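You operate a simulated robot arm through the tools that you are given. There is no shell and no other tool.

The job below is to be done with a simulated two-armed robot. You get a single attempt, and the scene is never put back.

Task
Put the 57 mm carton from the top of the desk on the top of the grey table and the 26 mm carton on the purple log book. Pick up the teal pot with one hand, pass it to the other hand and put it on the top of the knee-high table. Put the square bottle labelled "56" from the top of the window table on the top of the desk. Take the purple funnel on the top of the window table and put it away on the sink counter under the pegs. Fetch the purple float and set it on the green tape roll. Take the purple cover and leave it on the small blue tray. Do these in any order. Set down upright: carton, teal pot, square bottle, purple cover.

It is judged by the outcome, as a careful person would: the job done as asked, and still so three seconds after it is handed in. It fails if anything else is knocked over, pushed out of place, dropped, spilled or broken. Lids that push on must go on centred and level and be pressed home; caps that screw on are set level and turned clockwise until they are tight.

Robot
Two 7-joint arms with fingered hands on one trunk, on a base that moves. Base frame: it is fixed to the floor where the robot stands at the start and does not move with it; the origin is under the middle of the robot, x ahead of it, y to its left, z up. Readings come in mm, degrees, newtons and seconds.
The left shoulder is at the start at [70, 149, 1010], the right one opposite. With the tool pointing down near the work surface each hand reaches from about 440 to 800 mm from the robot's upright axis, wherever it stands, measured 20 degrees to its own side. Places, roughly: carton [2250, -250, 750]; green tape roll (7x7x3 cm) [4200, -4000, 800]; log book [2500, -250, 750]; purple cover [1750, -2250, 1000]; purple float (6x6x5 cm) [4600, -4400, 800]; purple funnel (8x8x12 cm) [4200, -1600, 900]; sink counter under the pegs [-1500, -9800, 900]; small blue tray (26x12x3 cm) [3600, -1200, 900]; square bottle [3500, -1000, 1000]; teal pot (8x8x10 cm) [2000, -200, 800]; top of the desk [2100, -100, 800]; top of the grey table [4600, -4300, 800]; top of the knee-high table [-1700, -2100, 400]. Payload 3.6 kg a hand.
Tool frame (each hand has its own): the origin (TCP) lies between the finger pads and is the grasp point; the fingertips stand 25 mm ahead of it; z points along the fingers, y is the line along which they close. The gripper opens to 88 mm; its body begins 29 mm behind the TCP. The gripper is a hand of 4 fingers: y runs from the thumb to the fingers, the wrist lies at [-13, -97, -162] in the tool frame, and closing takes about 1.5 s.
Orientation is that of the tool frame in the base frame, as a unit quaternion [x, y, z, w]. With the fingers straight down and the wrist toward the robot, the tool's x, y and z point along [0, 1, 0], [1, 0, 0] and [0, 0, -1] of the base frame.

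Tools
- The arms move only by the tool nudge_tool. It takes "left_increments", "right_increments" or both (then of equal length, played together; a hand with none holds still); each is one flat list of numbers, 6 for each row, row after row: the turn, a rotation vector about the tool's x, y, z in degrees, then the shift along the tool's x, y, z in mm. In form: [rx, ry, rz, dx, dy, dz, rx, ry, rz, dx, dy, dz, ...]. A call has 1 to 20 rows; each row is the pose to reach, as a shift and turn from the pose commanded when the call began, along the tool's axes at that moment. "left_claw" and "right_claw" are, for a hand that has rows, the gripper command, from -1 (shut) to 1 (fully open), values between in proportion, set as the call begins (left out, the last holds). A row lasts 0.2 s, in which the tool goes at most 50 mm and 8.6 degrees; a call with a longer step from one row to the next is refused whole, and so is a gripper value outside its range. Where a pose cannot be reached the arm comes as near as it can. A force on the tool above 40 N (or 10 N above the force at the start of the call, whichever is more), or a blocked arm, ends the call early, and 0.2 s more pass. Each finger travels about 45 mm/s and halts on what it meets, pressing with about 27 N; the grip force reading is that of the motor and also rises with nothing between the fingers. The clock runs only during rows and for 0.2 s after the last one: add rows that repeat a pose to give the fingers time. It gives the time, the measured TCP pose, the force on the tool (base axes), the opening and the grip force at its end, in the units of the frame above (readings bear some noise), with the torque about the TCP (base axes, N m) and any sound that the robot's microphone picked up, and new pictures: "show" is both (left out), scene, wrist or none (wrist: the cameras of the hands that moved).
- Cameras (640 x 400 px; columns grow to the right, rows downward): "scene" is now at [144.3, 5.4, 1242]; the picture's right is [-0.02, -1.00, 0.00], its down [-0.57, 0.01, -0.82] and it looks along [0.82, -0.02, -0.57] (base axes); focal length 266 px, centre (320, 200). "left" rides on the left gripper at [-64, -83, -98] in its tool frame; the picture's right is [-0.62, -0.37, 0.69], its down [0.71, -0.63, 0.30] and it looks along [0.32, 0.68, 0.65] (tool axes); focal length 265 px, centre (320, 200). "right" rides on the right gripper at [64, -83, -98] in its tool frame; the picture's right is [-0.62, 0.37, -0.69], its down [-0.71, -0.63, 0.30] and it looks along [-0.32, 0.68, 0.65] (tool axes); focal length 265 px, centre (320, 200). There is no depth. A picture from a camera that has moved, and an enlarged one, comes with that camera's place and axes in the base frame and with its lens. The place of the scene camera against the robot may be out by one fixed shift of up to 12 mm in any direction.
- slide_trunk(by): slides the trunk up (or, below 0, down) by that many mm; the arms and the scene camera ride with it, the base frame stays. It gives what a move gives, with no picture.
- drive_base(legs): drives the robot by 1 to 6 legs, each [ahead, left, turn to the left] in mm, mm and degrees, along the robot's own axes; the way and the turn of a leg run together, so that a leg with both is an arc; at most 1500 mm and 180 degrees a leg. The arms and the cameras ride along, it lands a little off, and it stops where it bumps. It gives what a move gives, and a new picture of the scene camera.
- move_fingers(index, middle, ring, thumb_bend, thumb_turn, hand): sets how far each is bent, from 0 (flat) to 1 (curled in); at 0.3 the hand is open as for a grip, at 0.7 the pads meet at the TCP. One left out holds its place. A second passes; each finger stops where it meets its share of the squeeze, and holds until it gets a number again. A gripper value or a shape takes the hand back. It gives what a move gives, with no picture; readings hold the bend of each and the force on the fingers (four entries, about 0 where the hand has none), thumb and palm. thumb_turn goes from beside the hand (0) to across from the fingers (1), as for a grip.
- preshape(shape, hand): the hand has 4 fingers and takes this shape, open, in about a second: jaw (thumb against the fingers, like two jaws); tri (thumb and two fingers); tip (a fingertip pinch); poke (one finger out to press); point (the index stretched); flat (the hand flat); cup (the hand cupped); fist (a fist). The gripper value then closes the fingers along that shape, each until it touches; the sizes above hold for jaw. It gives what a move gives, with no picture.
- turn_head(pan, tilt): turns the head with the scene camera to pan (to the left, within 86 degrees either way) and tilt (down, from -29 to 69), counted from straight ahead of the robot. It gives what a move gives, and a new picture of the scene camera.
- inspect(camera, box): a new picture of the part [left, top, right, bottom] of that camera's present view, enlarged. The clock stands still meanwhile.
- hand_in(): hands the job in; it is judged then, once.

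Nothing tells you exact positions but the pictures and the camera data. Unless the task says otherwise, let go and move clear before handing in.

The tools are called after "Call:" as a command line: name --argument value ..., lists and objects as JSON in quotes. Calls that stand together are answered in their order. nudge_tool: Moves the arms, as the interface text tells. Its arguments: {"type":"object","properties":{"left_increments":{"type":"array"},"left_claw":{"type":"number"},"right_increments":{"type":"array"},"right_claw":{"type":"number"},"show":{"type":"string","enum":["both","scene","wrist","none"]}},"required":[]} The other tools are called the same way: slide_trunk (by) moves the trunk up or down; preshape (shape, hand) gives the hand a shape; move_fingers (index, middle, ring, thumb_bend, thumb_turn, hand) moves the fingers one by one; drive_base (legs) drives the base; turn_head (pan, tilt) turns the head that bears the scene camera; inspect (camera, box) takes an enlarged picture of a part of a camera's view; hand_in () hands the job in.

At the start:

```text
clock: 0.0
left_tool_pos: [544.2, 174.7, 1037.1]
left_ee_rot: [0.707, 0.707, 0.0, 0.0]
left_ft_force: [0.4, 0.1, -0.3]
left_torque: [0.0, 0.04, -0.02]
left_grip_width: 87.6
left_grasp_force: 0.1
left_shape: jaw
left_bend: [0.3, 0.3, 0.3, 0.3, 0.98]
left_finger forces: [0.0, 0.0, 0.0, 0.0, 0.0, 0.0]
right_tool_pos: [497.5, -161.8, 1054.2]
right_ee_rot: [0.707, 0.707, 0.001, 0.0]
right_ft_force: [0.0, -0.2, -0.6]
right_torque: [0.0, -0.01, 0.01]
right_grip_width: 87.4
right_grasp_force: 0.0
right_shape: jaw
right_bend: [0.3, 0.3, 0.3, 0.3, 0.98]
right_finger forces: [0.0, 0.1, 0.1, 0.1, 0.0, 0.1]
trunk travel left (down, up): [-500.0, 440.0]
robot x, y, heading: [-1.1, 0.5, 0.0]
head pan, tilt (commanded): [-1.3, 34.8]
```

scene: 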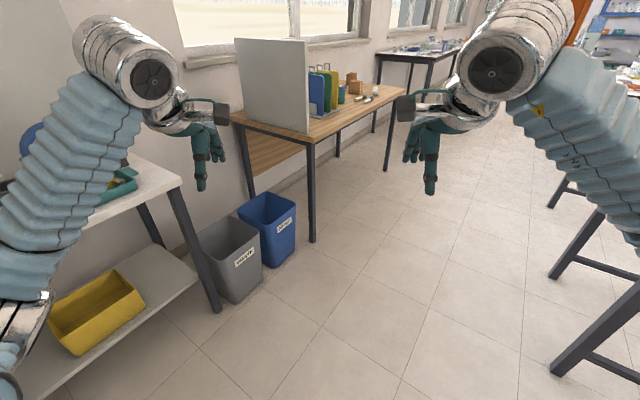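
right: 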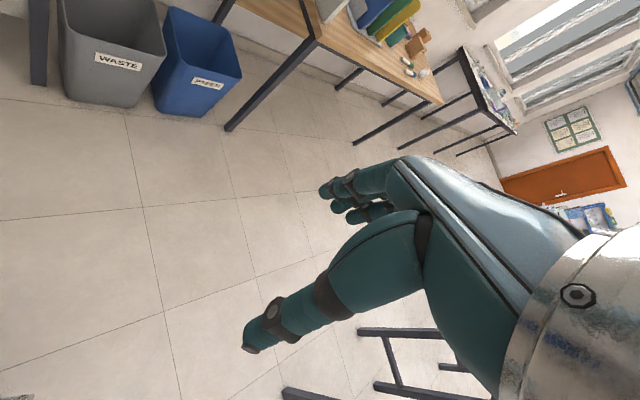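
left: 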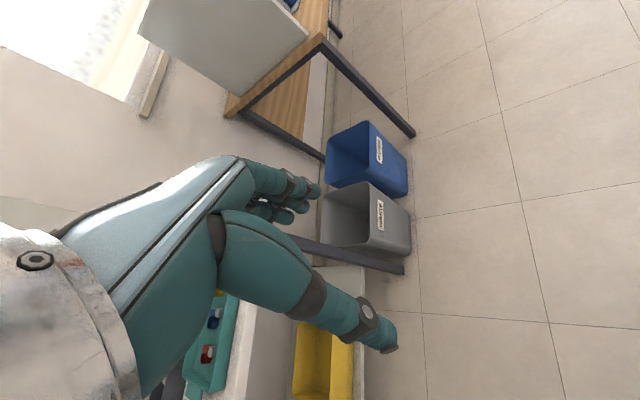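

I see a desk ahead with a panel, binders and small items on it, a window table behind it, and legs of other tables on the right. First I look around with the head before driving.

Call:
turn_head --pan -10 --tilt 15

Call:
turn_head --pan -60 --tilt 15

Call:
turn_head --pan 60 --tilt 25

```text
clock: 0.8
left_tool_pos: [544.7, 175.0, 1035.9]
left_ee_rot: [0.707, 0.707, -0.001, 0.0]
left_ft_force: [0.5, 0.2, -0.2]
left_torque: [0.02, 0.03, -0.01]
left_grip_width: 87.4
left_grasp_force: 0.0
left_shape: jaw
left_bend: [0.3, 0.3, 0.3, 0.3, 0.98]
left_finger forces: [0.0, 0.0, 0.0, 0.0, 0.0, 0.0]
right_tool_pos: [498.3, -162.1, 1054.6]
right_ee_rot: [0.707, 0.707, 0.0, -0.001]
right_ft_force: [0.1, 0.1, 0.0]
right_torque: [0.04, 0.0, 0.01]
right_grip_width: 87.9
right_grasp_force: 0.0
right_shape: jaw
right_bend: [0.3, 0.3, 0.3, 0.3, 0.98]
right_finger forces: [0.0, 0.0, 0.0, 0.0, 0.0, 0.1]
trunk travel left (down, up): [-500.0, 440.0]
robot x, y, heading: [2.9, 1.0, -0.1]
head pan, tilt (commanded): [-10.0, 15.0]
camera scene: at [148.8, -8.8, 1273.5], right [-0.17, -0.98, 0.0], down [-0.26, 0.04, -0.97], along [0.95, -0.17, -0.26], focal length 266 px, centre (320, 200)
```

scene: 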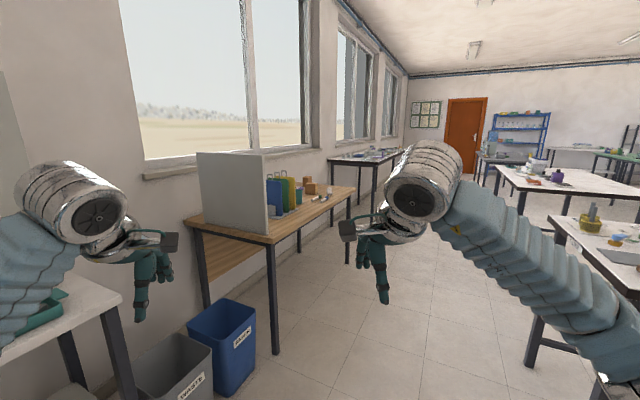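

```text
clock: 2.0
left_tool_pos: [544.5, 174.5, 1036.1]
left_ee_rot: [0.707, 0.707, 0.0, 0.0]
left_ft_force: [0.1, 0.0, -0.7]
left_torque: [0.0, -0.01, -0.03]
left_grip_width: 87.6
left_grasp_force: 0.2
left_shape: jaw
left_bend: [0.3, 0.3, 0.3, 0.3, 0.98]
left_finger forces: [0.0, 0.0, 0.0, 0.0, 0.0, 0.1]
right_tool_pos: [499.9, -162.1, 1053.9]
right_ee_rot: [0.707, 0.707, 0.0, 0.0]
right_ft_force: [-0.1, -0.7, 1.0]
right_torque: [0.0, 0.01, -0.02]
right_grip_width: 87.5
right_grasp_force: 0.0
right_shape: jaw
right_bend: [0.3, 0.3, 0.3, 0.3, 0.98]
right_finger forces: [0.0, 0.1, 0.1, 0.0, 0.0, 0.1]
trunk travel left (down, up): [-500.0, 440.0]
robot x, y, heading: [0.7, 0.7, -0.2]
head pan, tilt (commanded): [-60.0, 15.0]
camera scene: at [103.3, -73.4, 1273.6], right [-0.87, -0.5, 0.0], down [-0.13, 0.22, -0.97], along [0.48, -0.84, -0.26], focal length 266 px, centre (320, 200)
```

scene: 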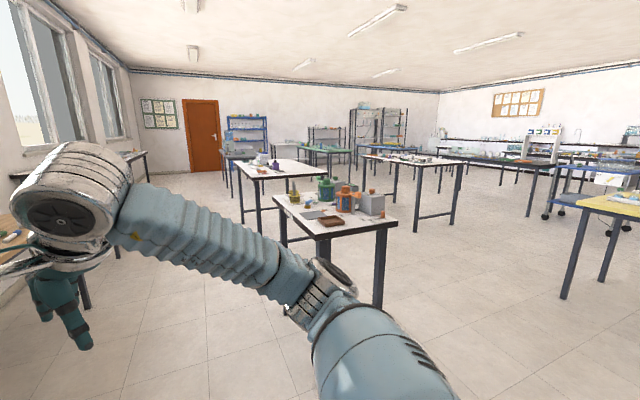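

```text
clock: 4.0
left_tool_pos: [543.3, 175.8, 1035.8]
left_ee_rot: [0.707, 0.707, 0.0, 0.0]
left_ft_force: [0.5, 0.5, 0.6]
left_torque: [-0.02, 0.0, 0.02]
left_grip_width: 87.3
left_grasp_force: 0.0
left_shape: jaw
left_bend: [0.3, 0.3, 0.3, 0.3, 0.98]
left_finger forces: [0.0, 0.0, 0.0, 0.0, 0.0, 0.0]
right_tool_pos: [499.1, -163.8, 1054.2]
right_ee_rot: [0.707, 0.707, 0.0, 0.0]
right_ft_force: [0.1, 0.2, 0.3]
right_torque: [0.02, -0.01, 0.0]
right_grip_width: 87.7
right_grasp_force: 0.2
right_shape: jaw
right_bend: [0.3, 0.3, 0.3, 0.3, 0.98]
right_finger forces: [0.0, 0.1, 0.0, 0.0, 0.0, 0.1]
trunk travel left (down, up): [-500.0, 440.0]
robot x, y, heading: [-0.6, -3.1, 0.3]
head pan, tilt (commanded): [60.0, 25.0]
camera scene: at [102.6, 87.1, 1257.4], right [0.87, -0.5, 0.0], down [-0.21, -0.37, -0.91], along [0.45, 0.78, -0.42], focal length 266 px, centre (320, 200)
```

scene: 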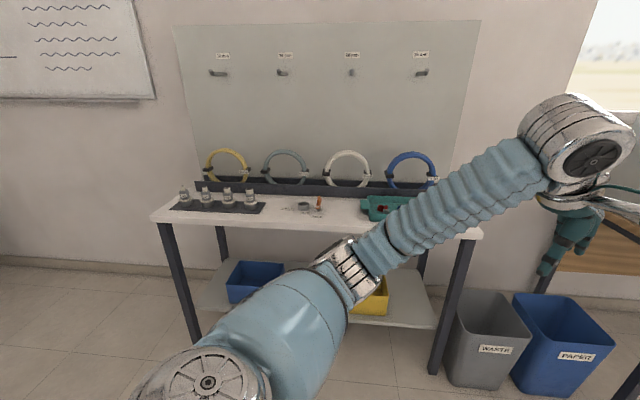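

The room is turned about -36° against my frame: the desk's centre is near (2100,-110), running along (0.81,-0.59). I take enlarged views of the desk and the tables beyond it.

Call:
turn_head --pan -15 --tilt 20

Call:
inspect --camera "scene" --box '[180, 120, 420, 270]'

Call:
inspect --camera "scene" --box '[400, 100, 640, 250]'

```text
clock: 5.5
left_tool_pos: [544.6, 174.2, 1035.4]
left_ee_rot: [0.707, 0.707, 0.0, -0.001]
left_ft_force: [0.0, -0.3, -0.3]
left_torque: [0.04, -0.02, -0.03]
left_grip_width: 87.4
left_grasp_force: 0.0
left_shape: jaw
left_bend: [0.3, 0.3, 0.3, 0.3, 0.98]
left_finger forces: [0.0, 0.0, 0.0, 0.1, 0.0, 0.0]
right_tool_pos: [499.2, -163.2, 1054.0]
right_ee_rot: [0.707, 0.707, 0.001, -0.001]
right_ft_force: [0.1, 0.4, 0.1]
right_torque: [0.02, -0.03, -0.03]
right_grip_width: 87.5
right_grasp_force: 0.0
right_shape: jaw
right_bend: [0.3, 0.3, 0.3, 0.3, 0.98]
right_finger forces: [0.0, 0.0, 0.0, 0.0, 0.0, 0.0]
trunk travel left (down, up): [-500.0, 440.0]
robot x, y, heading: [0.8, 0.8, 0.0]
head pan, tilt (commanded): [-15.0, 20.0]
camera scene: at [146.5, -16.6, 1265.5], right [-0.26, -0.97, 0.0], down [-0.33, 0.09, -0.94], along [0.91, -0.24, -0.34], focal length 266 px, centre (320, 200)
```

scene: 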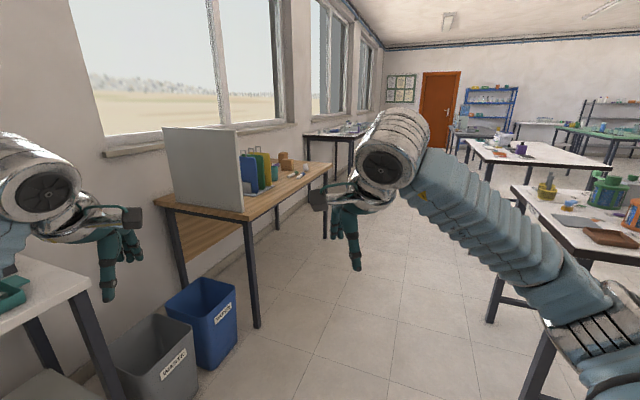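

```text
2.67 times, centred on (300, 195) of scene
camera zoom: at [146.5, -16.6, 1265.5], right [-0.26, -0.97, 0.0], down [-0.33, 0.09, -0.94], along [0.91, -0.24, -0.34], focal length 709 px, centre (373, 213)
```

zoom: 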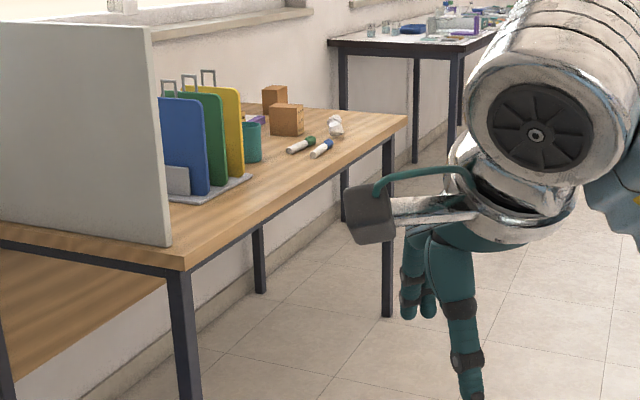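

```text
2.67 times, centred on (520, 175) of scene
camera zoom: at [146.5, -16.6, 1265.5], right [-0.26, -0.97, 0.0], down [-0.33, 0.09, -0.94], along [0.91, -0.24, -0.34], focal length 709 px, centre (-213, 267)
```

zoom: 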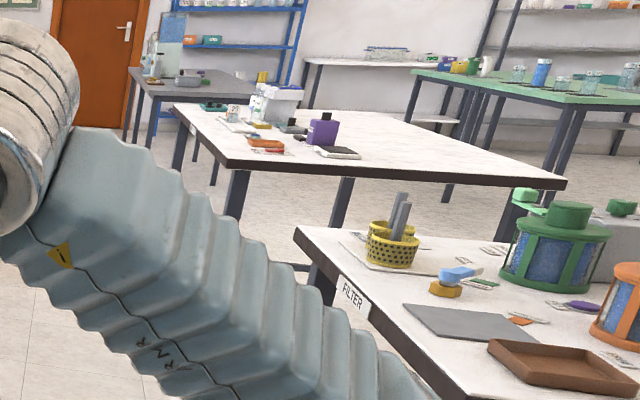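

The desk holds two brown cartons, a teal pot, pens and a purple book behind the binders; the filter table with lanterns is to the right. I turn the base right in place to see the rest of the room.

Call:
drive_base --legs '[[0, 0, -60]]'

Call:
turn_head --pan -30 --tilt 20

Call:
turn_head --pan -86 --tilt 20

Call:
turn_head --pan 20 --tilt 20

```text
clock: 12.5
left_tool_pos: [430.2, -375.9, 1036.3]
left_ee_rot: [0.963, 0.268, 0.0, 0.0]
left_ft_force: [0.3, 0.3, -0.8]
left_torque: [0.01, -0.05, 0.01]
left_grip_width: 87.5
left_grasp_force: 0.2
left_shape: jaw
left_bend: [0.3, 0.3, 0.3, 0.3, 0.98]
left_finger forces: [0.0, 0.1, 0.0, 0.0, 0.1, 0.1]
right_tool_pos: [117.2, -511.0, 1053.7]
right_ee_rot: [0.964, 0.268, -0.001, 0.0]
right_ft_force: [-0.3, 0.5, -0.1]
right_torque: [-0.01, 0.02, 0.01]
right_grip_width: 87.7
right_grasp_force: 0.1
right_shape: jaw
right_bend: [0.3, 0.3, 0.3, 0.3, 0.98]
right_finger forces: [0.0, 0.0, 0.0, 0.0, 0.1, 0.1]
trunk travel left (down, up): [-500.0, 440.0]
robot x, y, heading: [0.5, 1.4, -58.9]
head pan, tilt (commanded): [-15.0, 20.0]
camera scene: at [58.1, -124.7, 1265.5], right [-0.96, -0.28, 0.0], down [-0.09, 0.33, -0.94], along [0.26, -0.9, -0.34], focal length 266 px, centre (320, 200)
```

scene: 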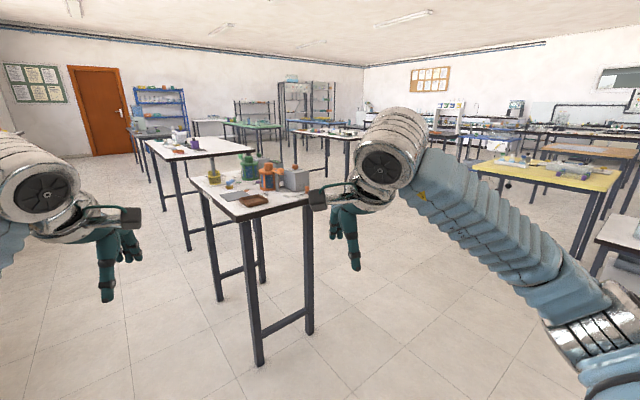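

```text
clock: 13.3
left_tool_pos: [431.3, -376.1, 1036.6]
left_ee_rot: [0.963, 0.269, -0.001, 0.0]
left_ft_force: [0.3, -0.2, -0.1]
left_torque: [0.01, -0.02, 0.02]
left_grip_width: 87.9
left_grasp_force: 0.1
left_shape: jaw
left_bend: [0.3, 0.3, 0.3, 0.3, 0.98]
left_finger forces: [0.1, 0.0, 0.0, 0.0, 0.0, 0.0]
right_tool_pos: [117.2, -511.7, 1053.6]
right_ee_rot: [0.963, 0.268, 0.0, 0.0]
right_ft_force: [-1.1, -0.4, 0.6]
right_torque: [-0.03, -0.01, -0.05]
right_grip_width: 87.8
right_grasp_force: 0.0
right_shape: jaw
right_bend: [0.3, 0.3, 0.3, 0.3, 0.98]
right_finger forces: [0.1, 0.1, 0.0, 0.0, 0.1, 0.0]
trunk travel left (down, up): [-500.0, 440.0]
robot x, y, heading: [-5.6, -1.8, -59.3]
head pan, tilt (commanded): [-30.0, 20.0]
camera scene: at [33.9, -128.6, 1265.5], right [-1.0, -0.02, 0.0], down [-0.01, 0.34, -0.94], along [0.02, -0.94, -0.34], focal length 266 px, centre (320, 200)
```

scene: 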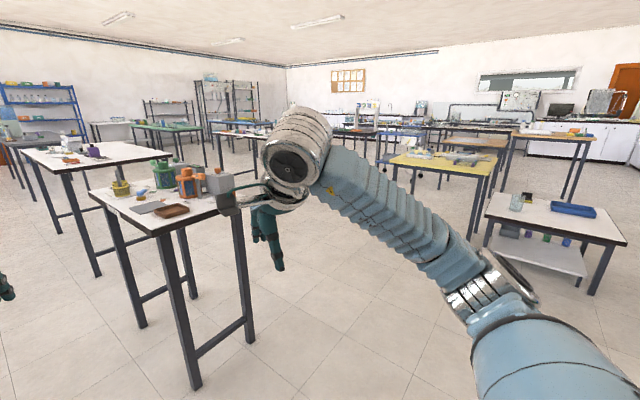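

```text
clock: 14.5
left_tool_pos: [429.7, -376.0, 1034.9]
left_ee_rot: [0.963, 0.268, 0.001, 0.001]
left_ft_force: [0.4, 0.9, 0.5]
left_torque: [0.02, -0.03, -0.01]
left_grip_width: 87.9
left_grasp_force: 0.0
left_shape: jaw
left_bend: [0.3, 0.3, 0.3, 0.3, 0.98]
left_finger forces: [0.1, 0.0, 0.0, 0.1, 0.0, 0.1]
right_tool_pos: [117.2, -511.6, 1053.7]
right_ee_rot: [0.963, 0.268, 0.0, 0.0]
right_ft_force: [-0.6, -0.3, 0.1]
right_torque: [0.02, 0.0, 0.0]
right_grip_width: 87.9
right_grasp_force: 0.0
right_shape: jaw
right_bend: [0.3, 0.3, 0.3, 0.3, 0.98]
right_finger forces: [0.0, 0.0, 0.2, 0.0, 0.1, 0.0]
trunk travel left (down, up): [-500.0, 440.0]
robot x, y, heading: [0.8, 2.2, -59.1]
head pan, tilt (commanded): [-85.9, 20.0]
camera scene: at [-43.9, -89.0, 1265.5], right [-0.57, 0.82, 0.0], down [0.28, 0.2, -0.94], along [-0.77, -0.54, -0.34], focal length 266 px, centre (320, 200)
```

scene: 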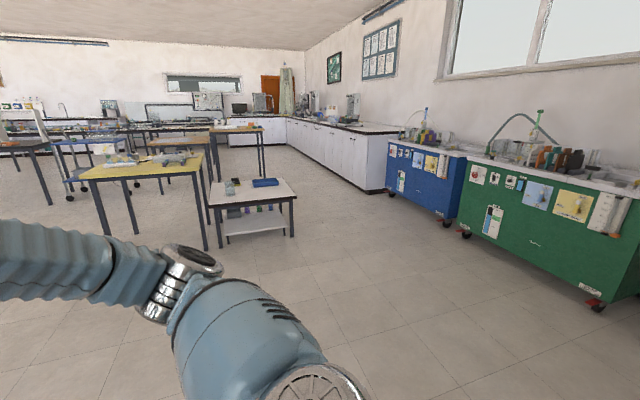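

```text
clock: 16.4
left_tool_pos: [430.4, -376.3, 1036.2]
left_ee_rot: [0.964, 0.267, 0.0, 0.0]
left_ft_force: [-1.1, -1.8, -0.1]
left_torque: [0.01, -0.02, 0.0]
left_grip_width: 88.0
left_grasp_force: 0.1
left_shape: jaw
left_bend: [0.3, 0.3, 0.3, 0.3, 0.98]
left_finger forces: [0.0, 0.0, 0.0, 0.1, 0.1, 0.1]
right_tool_pos: [117.5, -510.8, 1053.4]
right_ee_rot: [0.963, 0.268, 0.0, 0.0]
right_ft_force: [-0.3, 1.1, -0.4]
right_torque: [0.0, -0.02, 0.01]
right_grip_width: 87.7
right_grasp_force: 0.0
right_shape: jaw
right_bend: [0.3, 0.3, 0.3, 0.3, 0.98]
right_finger forces: [0.1, 0.0, 0.0, 0.0, 0.0, 0.1]
trunk travel left (down, up): [-500.0, 440.0]
robot x, y, heading: [-0.5, 1.8, -59.1]
head pan, tilt (commanded): [20.0, 20.0]
camera scene: at [104.5, -94.2, 1265.5], right [-0.63, -0.78, 0.0], down [-0.27, 0.22, -0.94], along [0.73, -0.59, -0.34], focal length 266 px, centre (320, 200)
```

scene: 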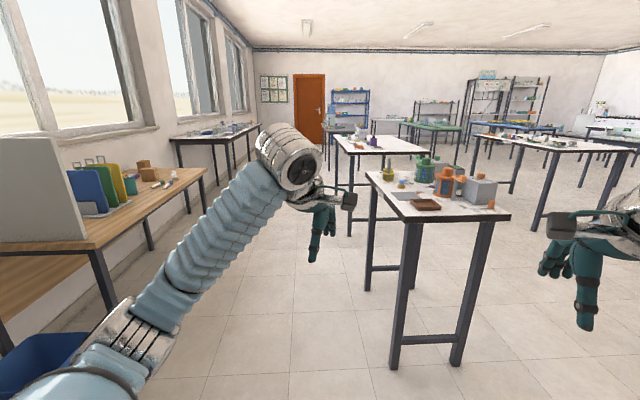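

The near filter table's legs stand around (460–1140, -1000 to -1590); a second white table lies behind it near (1800,-2000), where the purple cover should be. I zoom in on these and on the knee-high table.

Call:
inspect --camera "scene" --box '[320, 120, 440, 195]'

Call:
inspect --camera "scene" --box '[150, 100, 270, 175]'

Call:
inspect --camera "scene" --box '[60, 130, 220, 230]'

Call:
inspect --camera "scene" --box '[360, 140, 520, 240]'

```text
5.33 times, centred on (380, 158) of scene
camera zoom: at [104.5, -94.2, 1265.5], right [-0.63, -0.78, 0.0], down [-0.27, 0.22, -0.94], along [0.73, -0.59, -0.34], focal length 1419 px, centre (0, 427)
```

zoom: 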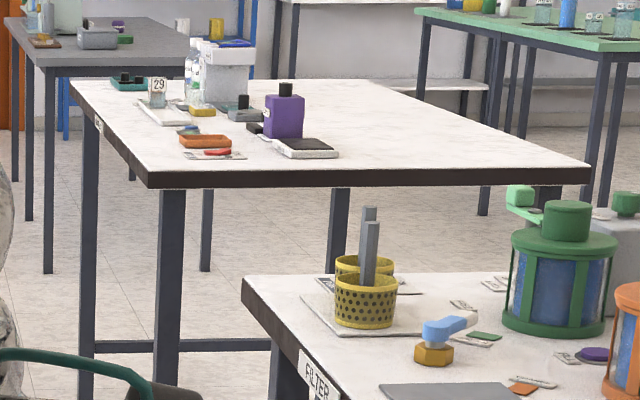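

```text
5.33 times, centred on (210, 138) of scene
camera zoom: at [104.5, -94.2, 1265.5], right [-0.63, -0.78, 0.0], down [-0.27, 0.22, -0.94], along [0.73, -0.59, -0.34], focal length 1419 px, centre (907, 533)
```

zoom: 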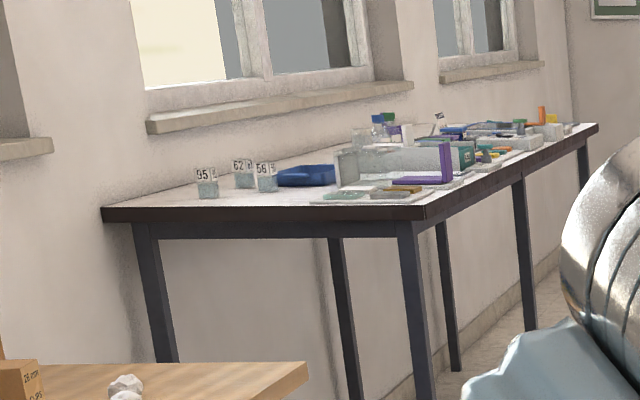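

```text
4.00 times, centred on (140, 180) of scene
camera zoom: at [104.5, -94.2, 1265.5], right [-0.63, -0.78, 0.0], down [-0.27, 0.22, -0.94], along [0.73, -0.59, -0.34], focal length 1064 px, centre (1040, 280)
```

zoom: 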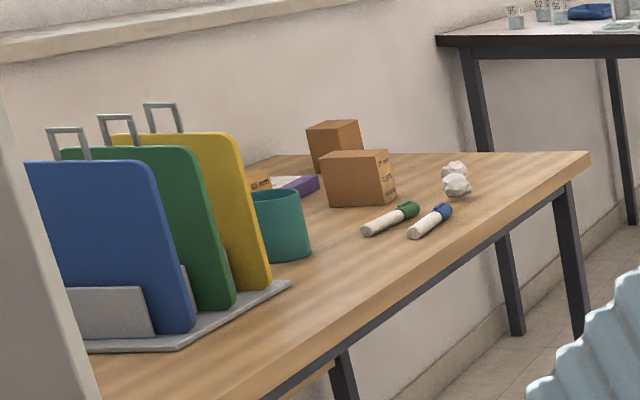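

```text
4.00 times, centred on (440, 190) of scene
camera zoom: at [104.5, -94.2, 1265.5], right [-0.63, -0.78, 0.0], down [-0.27, 0.22, -0.94], along [0.73, -0.59, -0.34], focal length 1064 px, centre (-160, 240)
```

zoom: 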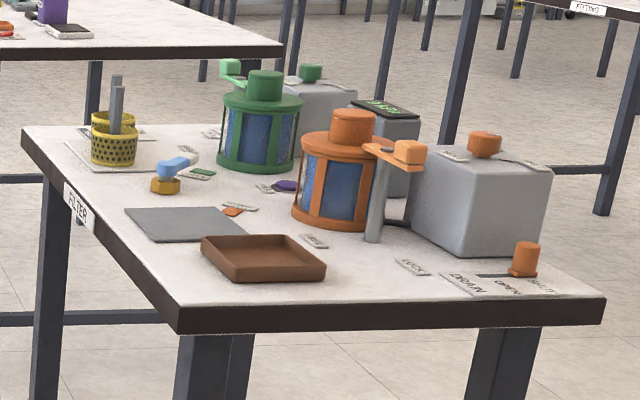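

I set a room frame: s along (0.806,-0.592), w toward the window wall (0.592,0.806); the purple cover should be about s≈2750, w≈-700 on the second white table. I drive down the free aisle between the desk and the tables, then turn to face it.

Call:
drive_base --legs '[[0, 0, 22.8], [1400, 100, 0], [1350, 100, 0], [0, 0, -90]]'

Call:
turn_head --pan 0 --tilt 35

```text
clock: 64.2
left_tool_pos: [2205.2, -1984.1, 1035.2]
left_ee_rot: [0.954, -0.3, 0.0, 0.0]
left_ft_force: [0.3, -0.2, -0.6]
left_torque: [0.02, 0.0, 0.01]
left_grip_width: 87.5
left_grasp_force: 0.0
left_shape: jaw
left_bend: [0.3, 0.3, 0.3, 0.3, 0.98]
left_finger forces: [0.0, 0.0, 0.0, 0.1, 0.0, 0.1]
right_tool_pos: [1954.8, -1753.6, 1054.7]
right_ee_rot: [0.954, -0.3, 0.0, 0.0]
right_ft_force: [-0.5, 0.7, 0.0]
right_torque: [-0.01, -0.03, -0.03]
right_grip_width: 87.6
right_grasp_force: 0.1
right_shape: jaw
right_bend: [0.3, 0.3, 0.3, 0.3, 0.98]
right_finger forces: [0.0, 0.0, 0.0, 0.0, 0.0, 0.0]
trunk travel left (down, up): [-500.0, 440.0]
robot x, y, heading: [2374.4, -1440.5, -125.4]
head pan, tilt (commanded): [20.0, 20.0]
camera scene: at [2327.0, -1561.0, 1265.6], right [-0.97, 0.26, 0.0], down [0.09, 0.33, -0.94], along [-0.24, -0.91, -0.34], focal length 266 px, centre (320, 200)
```

scene: 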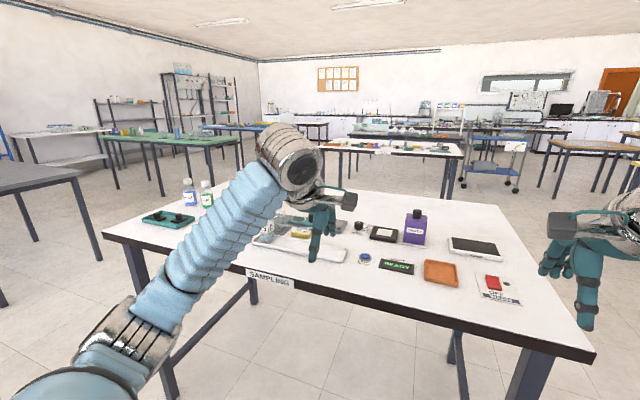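

```text
clock: 65.0
left_tool_pos: [2205.5, -1984.0, 1035.5]
left_ee_rot: [0.954, -0.3, 0.0, 0.0]
left_ft_force: [-0.8, 0.6, 0.2]
left_torque: [-0.02, 0.01, -0.02]
left_grip_width: 87.3
left_grasp_force: 0.1
left_shape: jaw
left_bend: [0.3, 0.3, 0.3, 0.3, 0.98]
left_finger forces: [0.0, 0.0, 0.0, 0.1, 0.1, 0.1]
right_tool_pos: [1954.2, -1753.6, 1054.4]
right_ee_rot: [0.954, -0.299, 0.0, -0.001]
right_ft_force: [-1.7, -0.6, 0.1]
right_torque: [-0.01, -0.04, 0.0]
right_grip_width: 87.7
right_grasp_force: 0.1
right_shape: jaw
right_bend: [0.3, 0.3, 0.3, 0.3, 0.98]
right_finger forces: [0.1, 0.0, 0.1, 0.0, 0.1, 0.0]
trunk travel left (down, up): [-500.0, 440.0]
robot x, y, heading: [2374.2, -1438.3, -125.0]
head pan, tilt (commanded): [0.0, 35.0]
camera scene: at [2300.8, -1543.4, 1241.7], right [-0.82, 0.57, 0.0], down [0.33, 0.47, -0.82], along [-0.47, -0.67, -0.57], focal length 266 px, centre (320, 200)
```

scene: 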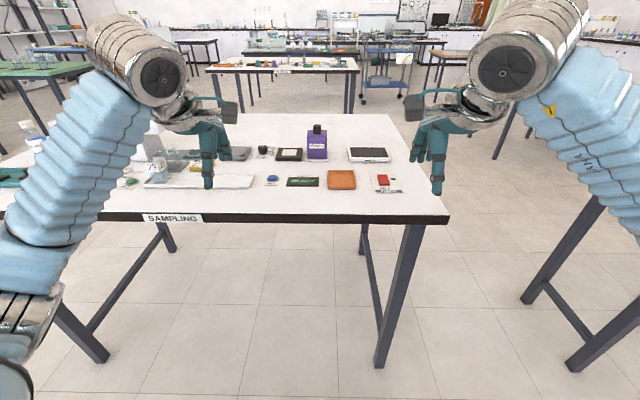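

Call:
inspect --camera "scene" --box '[230, 110, 430, 235]'

Call:
inspect --camera "scene" --box '[0, 100, 240, 250]'

```text
3.20 times, centred on (330, 172) of scene
camera zoom: at [2300.8, -1543.4, 1241.7], right [-0.82, 0.57, 0.0], down [0.33, 0.47, -0.82], along [-0.47, -0.67, -0.57], focal length 851 px, centre (288, 288)
```

zoom: 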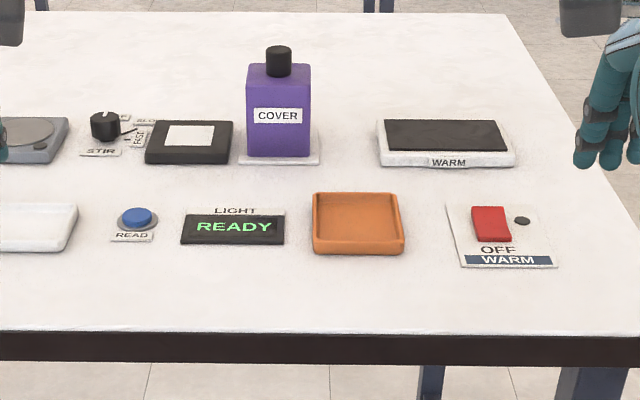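

```text
2.67 times, centred on (120, 175) of scene
camera zoom: at [2300.8, -1543.4, 1241.7], right [-0.82, 0.57, 0.0], down [0.33, 0.47, -0.82], along [-0.47, -0.67, -0.57], focal length 709 px, centre (853, 267)
```

zoom: 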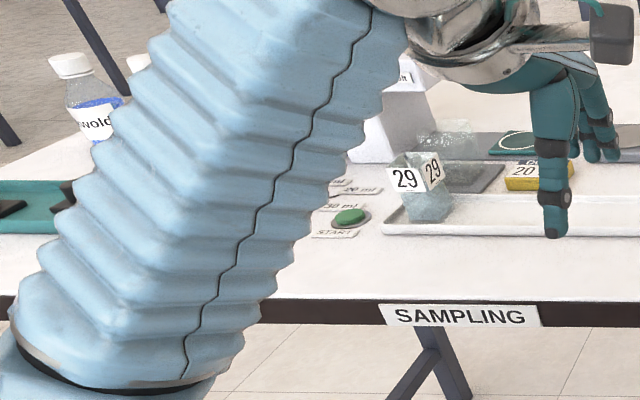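

The purple cover is the violet hood marked "COVER" with a black knob, on a white pad at about (1853,-2196), base z≈860. I move the base closer and to the left so it lies in front of the right hand.

Call:
drive_base --legs '[[0, 200, 0], [210, 0, 0]]'

Call:
inspect --camera "scene" --box '[320, 120, 520, 245]'

Call:
inspect --camera "right" --box '[0, 0, 640, 400]'

```text
clock: 71.2
left_tool_pos: [2251.8, -2277.1, 1034.9]
left_ee_rot: [0.954, -0.299, 0.0, 0.0]
left_ft_force: [0.2, 0.2, -1.0]
left_torque: [0.0, 0.02, -0.01]
left_grip_width: 87.8
left_grasp_force: 0.0
left_shape: jaw
left_bend: [0.3, 0.3, 0.3, 0.3, 0.98]
left_finger forces: [0.0, 0.0, 0.0, 0.1, 0.0, 0.0]
right_tool_pos: [2001.1, -2047.0, 1053.9]
right_ee_rot: [0.954, -0.299, 0.0, 0.0]
right_ft_force: [0.3, 0.1, 0.0]
right_torque: [0.01, -0.03, 0.03]
right_grip_width: 87.7
right_grasp_force: 0.0
right_shape: jaw
right_bend: [0.3, 0.3, 0.3, 0.3, 0.98]
right_finger forces: [0.0, 0.0, 0.1, 0.0, 0.1, 0.0]
trunk travel left (down, up): [-500.0, 440.0]
robot x, y, heading: [2416.7, -1731.7, -124.7]
head pan, tilt (commanded): [0.0, 35.0]
camera scene: at [2344.5, -1837.6, 1241.7], right [-0.82, 0.57, 0.0], down [0.33, 0.47, -0.82], along [-0.47, -0.67, -0.57], focal length 266 px, centre (320, 200)
```

scene: 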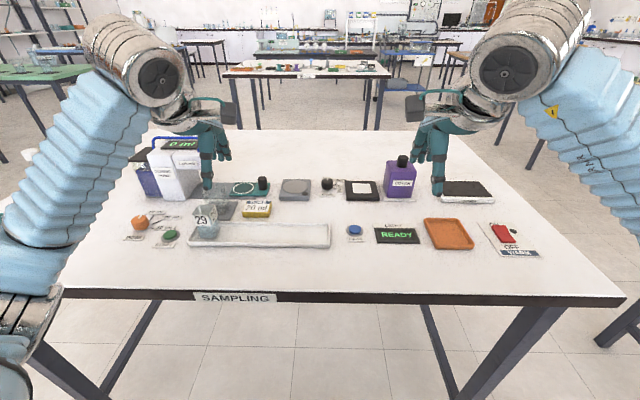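

```text
3.20 times, centred on (420, 182) of scene
camera zoom: at [2344.5, -1837.6, 1241.7], right [-0.82, 0.57, 0.0], down [0.33, 0.47, -0.82], along [-0.47, -0.67, -0.57], focal length 851 px, centre (0, 256)
```

zoom: 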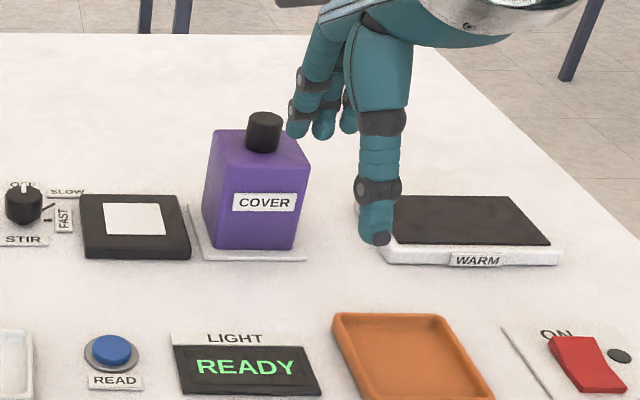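

```text
1.00 times, centred on (320, 200) of right (not enlarged: the box is as wide or as high as the picture)
camera zoom: at [2102.1, -2014.9, 1153.3], right [-0.72, 0.05, 0.69], down [-0.23, 0.92, -0.3], along [-0.66, -0.38, -0.65], focal length 265 px, centre (320, 200)
```

zoom: 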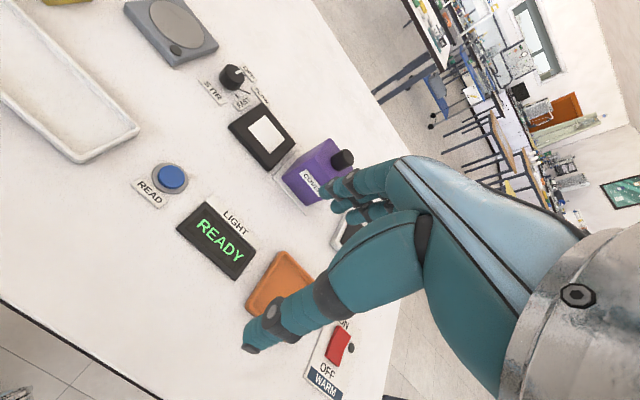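

The cover sits just ahead-left of the right hand. I zoom in for exact corners of it.

Call:
inspect --camera "scene" --box '[376, 145, 440, 205]'

Call:
inspect --camera "right" --box '[260, 120, 380, 240]'

```text
6.67 times, centred on (408, 175) of scene
camera zoom: at [2344.5, -1837.6, 1241.7], right [-0.82, 0.57, 0.0], down [0.33, 0.47, -0.82], along [-0.47, -0.67, -0.57], focal length 1773 px, centre (-267, 367)
```

zoom: 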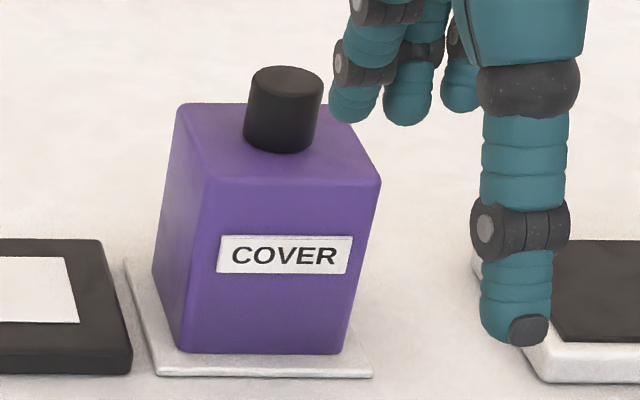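

```text
3.33 times, centred on (320, 180) of right
camera zoom: at [2102.1, -2014.9, 1153.3], right [-0.72, 0.05, 0.69], down [-0.23, 0.92, -0.3], along [-0.66, -0.38, -0.65], focal length 885 px, centre (320, 267)
```

zoom: 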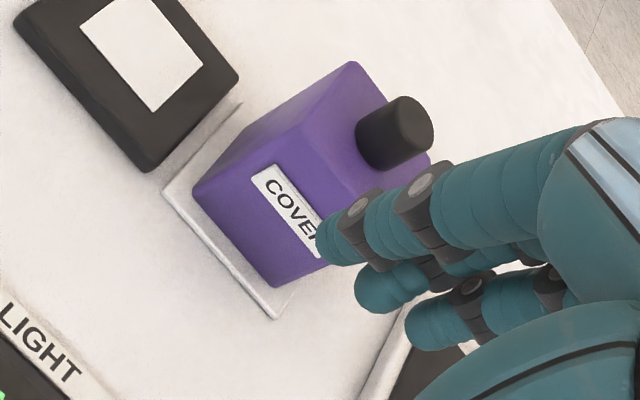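

The cover is about 60×60 mm with its body top at z≈937 and knob top ≈960, centred near (1851,-2201), aligned with the hand. I bring the open right hand above it and look again to refine.

Call:
nudge_tool --right_increments '[0, 0, 0, -9, 45, 0, 0, 0, 0, -18, 90, 0, 0, 0, 0, -27, 135, 0, 0, 0, 0, -35, 180, 0, 0, 0, 0, -35, 210, 0, 0, 0, 0, -35, 210, 0]' --right_claw 1 --show "both"

```text
clock: 72.6
left_tool_pos: [2251.3, -2276.6, 1036.0]
left_ee_rot: [0.954, -0.299, 0.001, 0.001]
left_ft_force: [0.0, 0.2, 0.5]
left_torque: [0.01, 0.0, 0.01]
left_grip_width: 87.6
left_grasp_force: 0.1
left_shape: jaw
left_bend: [0.3, 0.3, 0.3, 0.3, 0.98]
left_finger forces: [0.0, 0.0, 0.0, 0.0, 0.0, 0.1]
right_tool_pos: [1850.3, -2200.1, 1055.9]
right_ee_rot: [0.954, -0.299, -0.001, 0.001]
right_ft_force: [0.3, 0.2, 0.2]
right_torque: [0.0, 0.02, -0.02]
right_grip_width: 87.7
right_grasp_force: 0.0
right_shape: jaw
right_bend: [0.3, 0.3, 0.3, 0.3, 0.98]
right_finger forces: [0.0, 0.0, 0.1, 0.0, 0.0, 0.1]
trunk travel left (down, up): [-500.0, 440.0]
robot x, y, heading: [2415.2, -1732.2, -125.0]
head pan, tilt (commanded): [0.0, 35.0]
camera scene: at [2343.2, -1836.8, 1241.7], right [-0.82, 0.57, 0.0], down [0.33, 0.47, -0.82], along [-0.47, -0.67, -0.57], focal length 266 px, centre (320, 200)
camera right: at [1950.8, -2168.0, 1153.9], right [-0.72, 0.05, 0.69], down [-0.23, 0.92, -0.31], along [-0.66, -0.38, -0.65], focal length 265 px, centre (320, 200)
```

scene: 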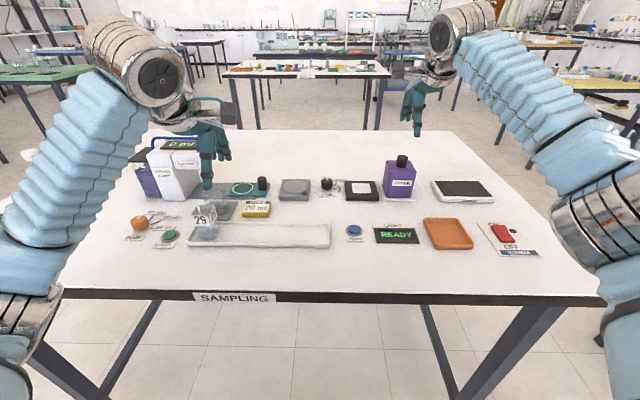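
right: 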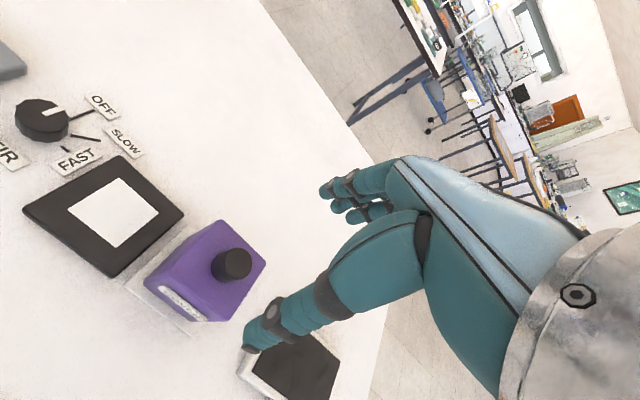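

Triangulating with the wrist views puts the knob top at (1856,-2203,962). I descend with a small correction, fingers straddling the body front to back.

Call:
nudge_tool --right_increments '[0, 0, 0, 6.3, 0, 0, 0, 0, 0, 6.3, 0, 30, 0, 0, 0, 6.3, 0, 60, 0, 0, 0, 6.3, 0, 90, 0, 0, 0, 6.3, 0, 113, 0, 0, 0, 6.3, 0, 113]' --right_claw 1 --show "both"

Call:
inspect --camera "scene" --box '[360, 130, 460, 220]'

```text
clock: 74.0
left_tool_pos: [2251.7, -2276.6, 1035.6]
left_ee_rot: [0.954, -0.298, 0.0, -0.001]
left_ft_force: [0.7, -1.0, -0.2]
left_torque: [0.0, 0.03, 0.02]
left_grip_width: 87.5
left_grasp_force: 0.0
left_shape: jaw
left_bend: [0.3, 0.3, 0.3, 0.3, 0.98]
left_finger forces: [0.1, 0.0, 0.0, 0.0, 0.0, 0.0]
right_tool_pos: [1856.1, -2201.3, 939.2]
right_ee_rot: [0.954, -0.299, 0.0, -0.001]
right_ft_force: [-0.6, -0.2, -0.1]
right_torque: [-0.02, 0.01, 0.03]
right_grip_width: 87.7
right_grasp_force: 0.1
right_shape: jaw
right_bend: [0.3, 0.3, 0.3, 0.3, 0.98]
right_finger forces: [0.1, 0.0, 0.1, 0.0, 0.0, 0.0]
trunk travel left (down, up): [-500.0, 440.0]
robot x, y, heading: [2415.5, -1728.1, -124.8]
head pan, tilt (commanded): [0.0, 35.0]
camera scene: at [2344.4, -1837.5, 1241.7], right [-0.82, 0.57, 0.0], down [0.33, 0.47, -0.82], along [-0.47, -0.67, -0.57], focal length 266 px, centre (320, 200)
camera right: at [1957.7, -2169.9, 1039.2], right [-0.72, 0.05, 0.69], down [-0.23, 0.92, -0.3], along [-0.66, -0.38, -0.65], focal length 265 px, centre (320, 200)
```

scene: 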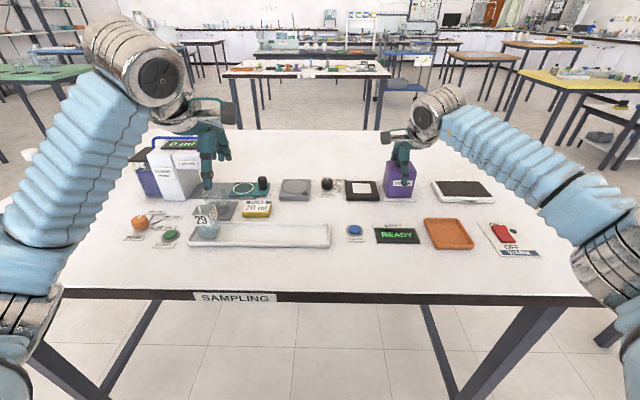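
right: 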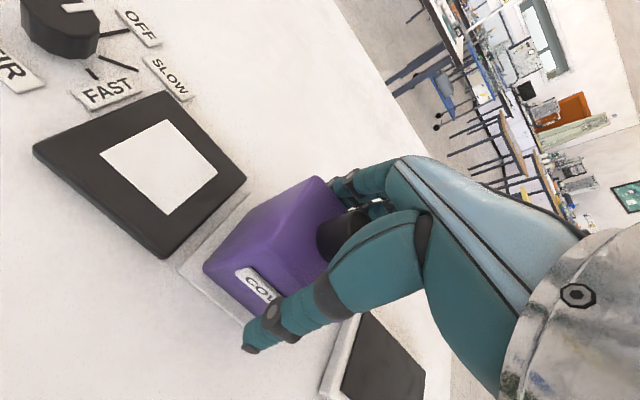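

```text
4.44 times, centred on (410, 175) of scene
camera zoom: at [2344.4, -1837.5, 1241.7], right [-0.82, 0.57, 0.0], down [0.33, 0.47, -0.82], along [-0.47, -0.67, -0.57], focal length 1182 px, centre (-80, 311)
```

zoom: 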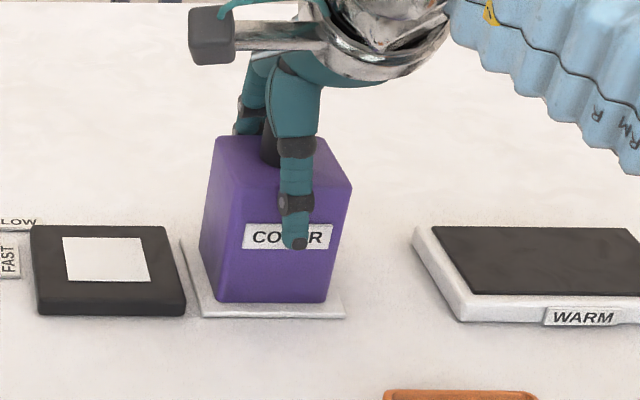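

The fingers straddle the hood on both sides. I close the right hand and wait for the grip.

Call:
nudge_tool --right_increments '[0, 0, 0, 0, 0, 0, 0, 0, 0, 0, 0, 0, 0, 0, 0, 0, 0, 0, 0, 0, 0, 0, 0, 0, 0, 0, 0, 0, 0, 0, 0, 0, 0, 0, 0, 0, 0, 0, 0, 0, 0, 0, 0, 0, 0, 0, 0, 0, 0, 0, 0, 0, 0, 0, 0, 0, 0, 0, 0, 0]' --right_claw -1 --show "both"

```text
clock: 76.2
left_tool_pos: [2250.5, -2276.5, 1034.9]
left_ee_rot: [0.954, -0.299, 0.001, -0.001]
left_ft_force: [0.7, -0.3, -0.4]
left_torque: [0.01, 0.02, 0.0]
left_grip_width: 87.7
left_grasp_force: 0.0
left_shape: jaw
left_bend: [0.3, 0.3, 0.3, 0.3, 0.98]
left_finger forces: [0.0, 0.0, 0.0, 0.0, 0.0, 0.0]
right_tool_pos: [1855.3, -2201.9, 940.5]
right_ee_rot: [0.955, -0.298, 0.0, 0.0]
right_ft_force: [-0.3, 0.8, -0.3]
right_torque: [0.03, 0.01, 0.0]
right_grip_width: 55.9
right_grasp_force: 27.1
right_shape: jaw
right_bend: [0.29, 0.41, 0.38, 0.59, 0.99]
right_finger forces: [14.0, 7.5, 3.3, 0.1, 24.7, 0.0]
trunk travel left (down, up): [-500.0, 440.0]
robot x, y, heading: [2419.1, -1731.0, -124.6]
head pan, tilt (commanded): [0.0, 35.0]
camera scene: at [2343.6, -1837.6, 1241.6], right [-0.82, 0.57, 0.0], down [0.33, 0.47, -0.82], along [-0.47, -0.67, -0.57], focal length 266 px, centre (320, 200)
camera right: at [1957.0, -2170.0, 1039.2], right [-0.72, 0.05, 0.69], down [-0.23, 0.92, -0.3], along [-0.66, -0.38, -0.65], focal length 265 px, centre (320, 200)
```

scene: 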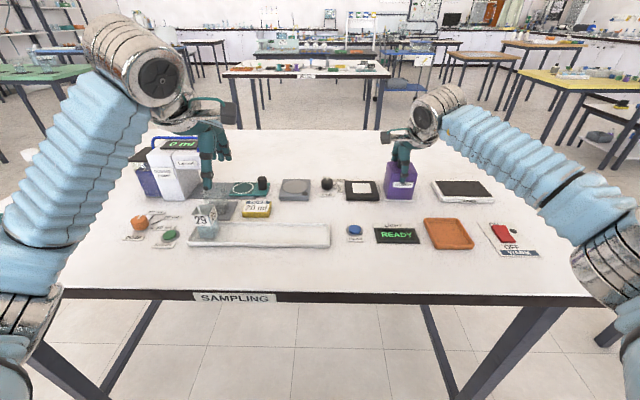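
right: 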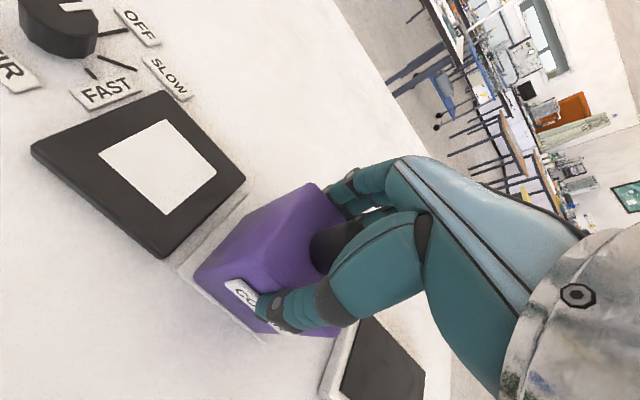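

The grip holds at 56 mm with 27 N. I lift straight up slowly.

Call:
nudge_tool --right_increments '[0, 0, 0, 0, 0, -10, 0, 0, 0, 0, 0, -25, 0, 0, 0, 0, 0, -50, 0, 0, 0, 0, 0, -80, 0, 0, 0, 0, 0, -110, 0, 0, 0, 0, 0, -140, 0, 0, 0, 0, 0, -160, 0, 0, 0, 0, 0, -160]' --show "both"

Call:
inspect --camera "scene" --box '[360, 60, 480, 220]'

```text
clock: 78.0
left_tool_pos: [2250.6, -2275.9, 1034.9]
left_ee_rot: [0.954, -0.299, 0.0, 0.0]
left_ft_force: [-0.3, 0.0, 0.0]
left_torque: [0.01, -0.03, -0.02]
left_grip_width: 88.0
left_grasp_force: 0.1
left_shape: jaw
left_bend: [0.3, 0.3, 0.3, 0.3, 0.98]
left_finger forces: [0.0, 0.0, 0.0, 0.0, 0.1, 0.0]
right_tool_pos: [1853.6, -2204.5, 1102.6]
right_ee_rot: [0.954, -0.298, 0.0, 0.0]
right_ft_force: [0.2, -0.2, -1.4]
right_torque: [0.0, 0.02, 0.02]
right_grip_width: 56.0
right_grasp_force: 27.2
right_shape: jaw
right_bend: [0.29, 0.41, 0.38, 0.59, 0.99]
right_finger forces: [13.9, 7.6, 3.3, 0.0, 24.7, 0.0]
trunk travel left (down, up): [-500.0, 440.0]
robot x, y, heading: [2416.7, -1734.4, -124.7]
head pan, tilt (commanded): [0.0, 35.0]
camera scene: at [2342.7, -1837.5, 1241.6], right [-0.82, 0.57, 0.0], down [0.33, 0.47, -0.82], along [-0.47, -0.67, -0.57], focal length 266 px, centre (320, 200)
camera right: at [1955.6, -2172.0, 1201.1], right [-0.72, 0.05, 0.69], down [-0.23, 0.92, -0.3], along [-0.66, -0.38, -0.65], focal length 265 px, centre (320, 200)
```

scene: 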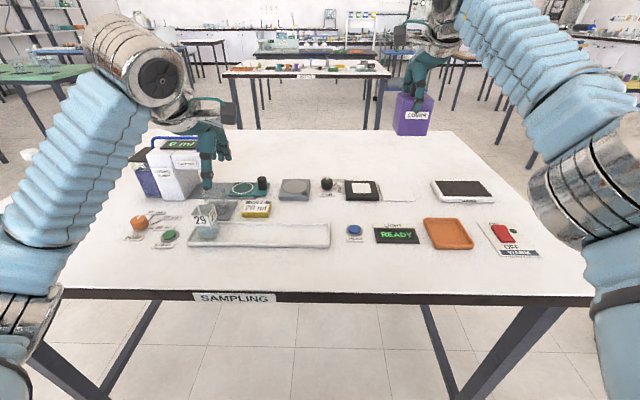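
right: 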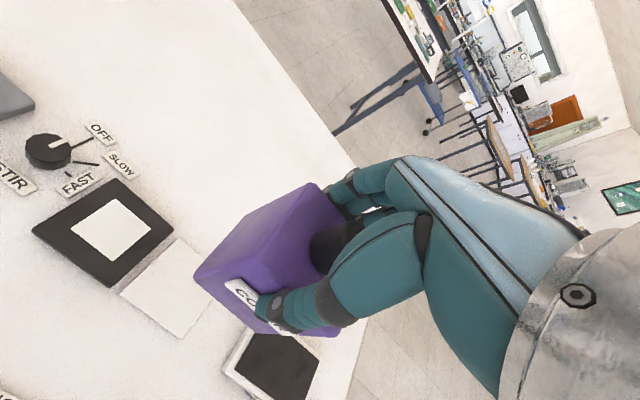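

```text
2.50 times, centred on (420, 140) of scene
camera zoom: at [2342.7, -1837.5, 1241.6], right [-0.82, 0.57, 0.0], down [0.33, 0.47, -0.82], along [-0.47, -0.67, -0.57], focal length 665 px, centre (70, 350)
```

zoom: 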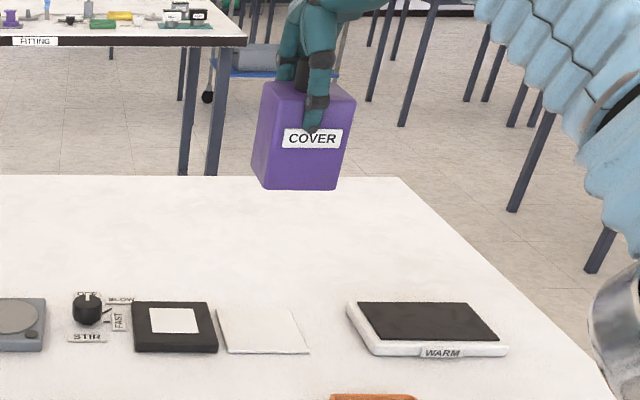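

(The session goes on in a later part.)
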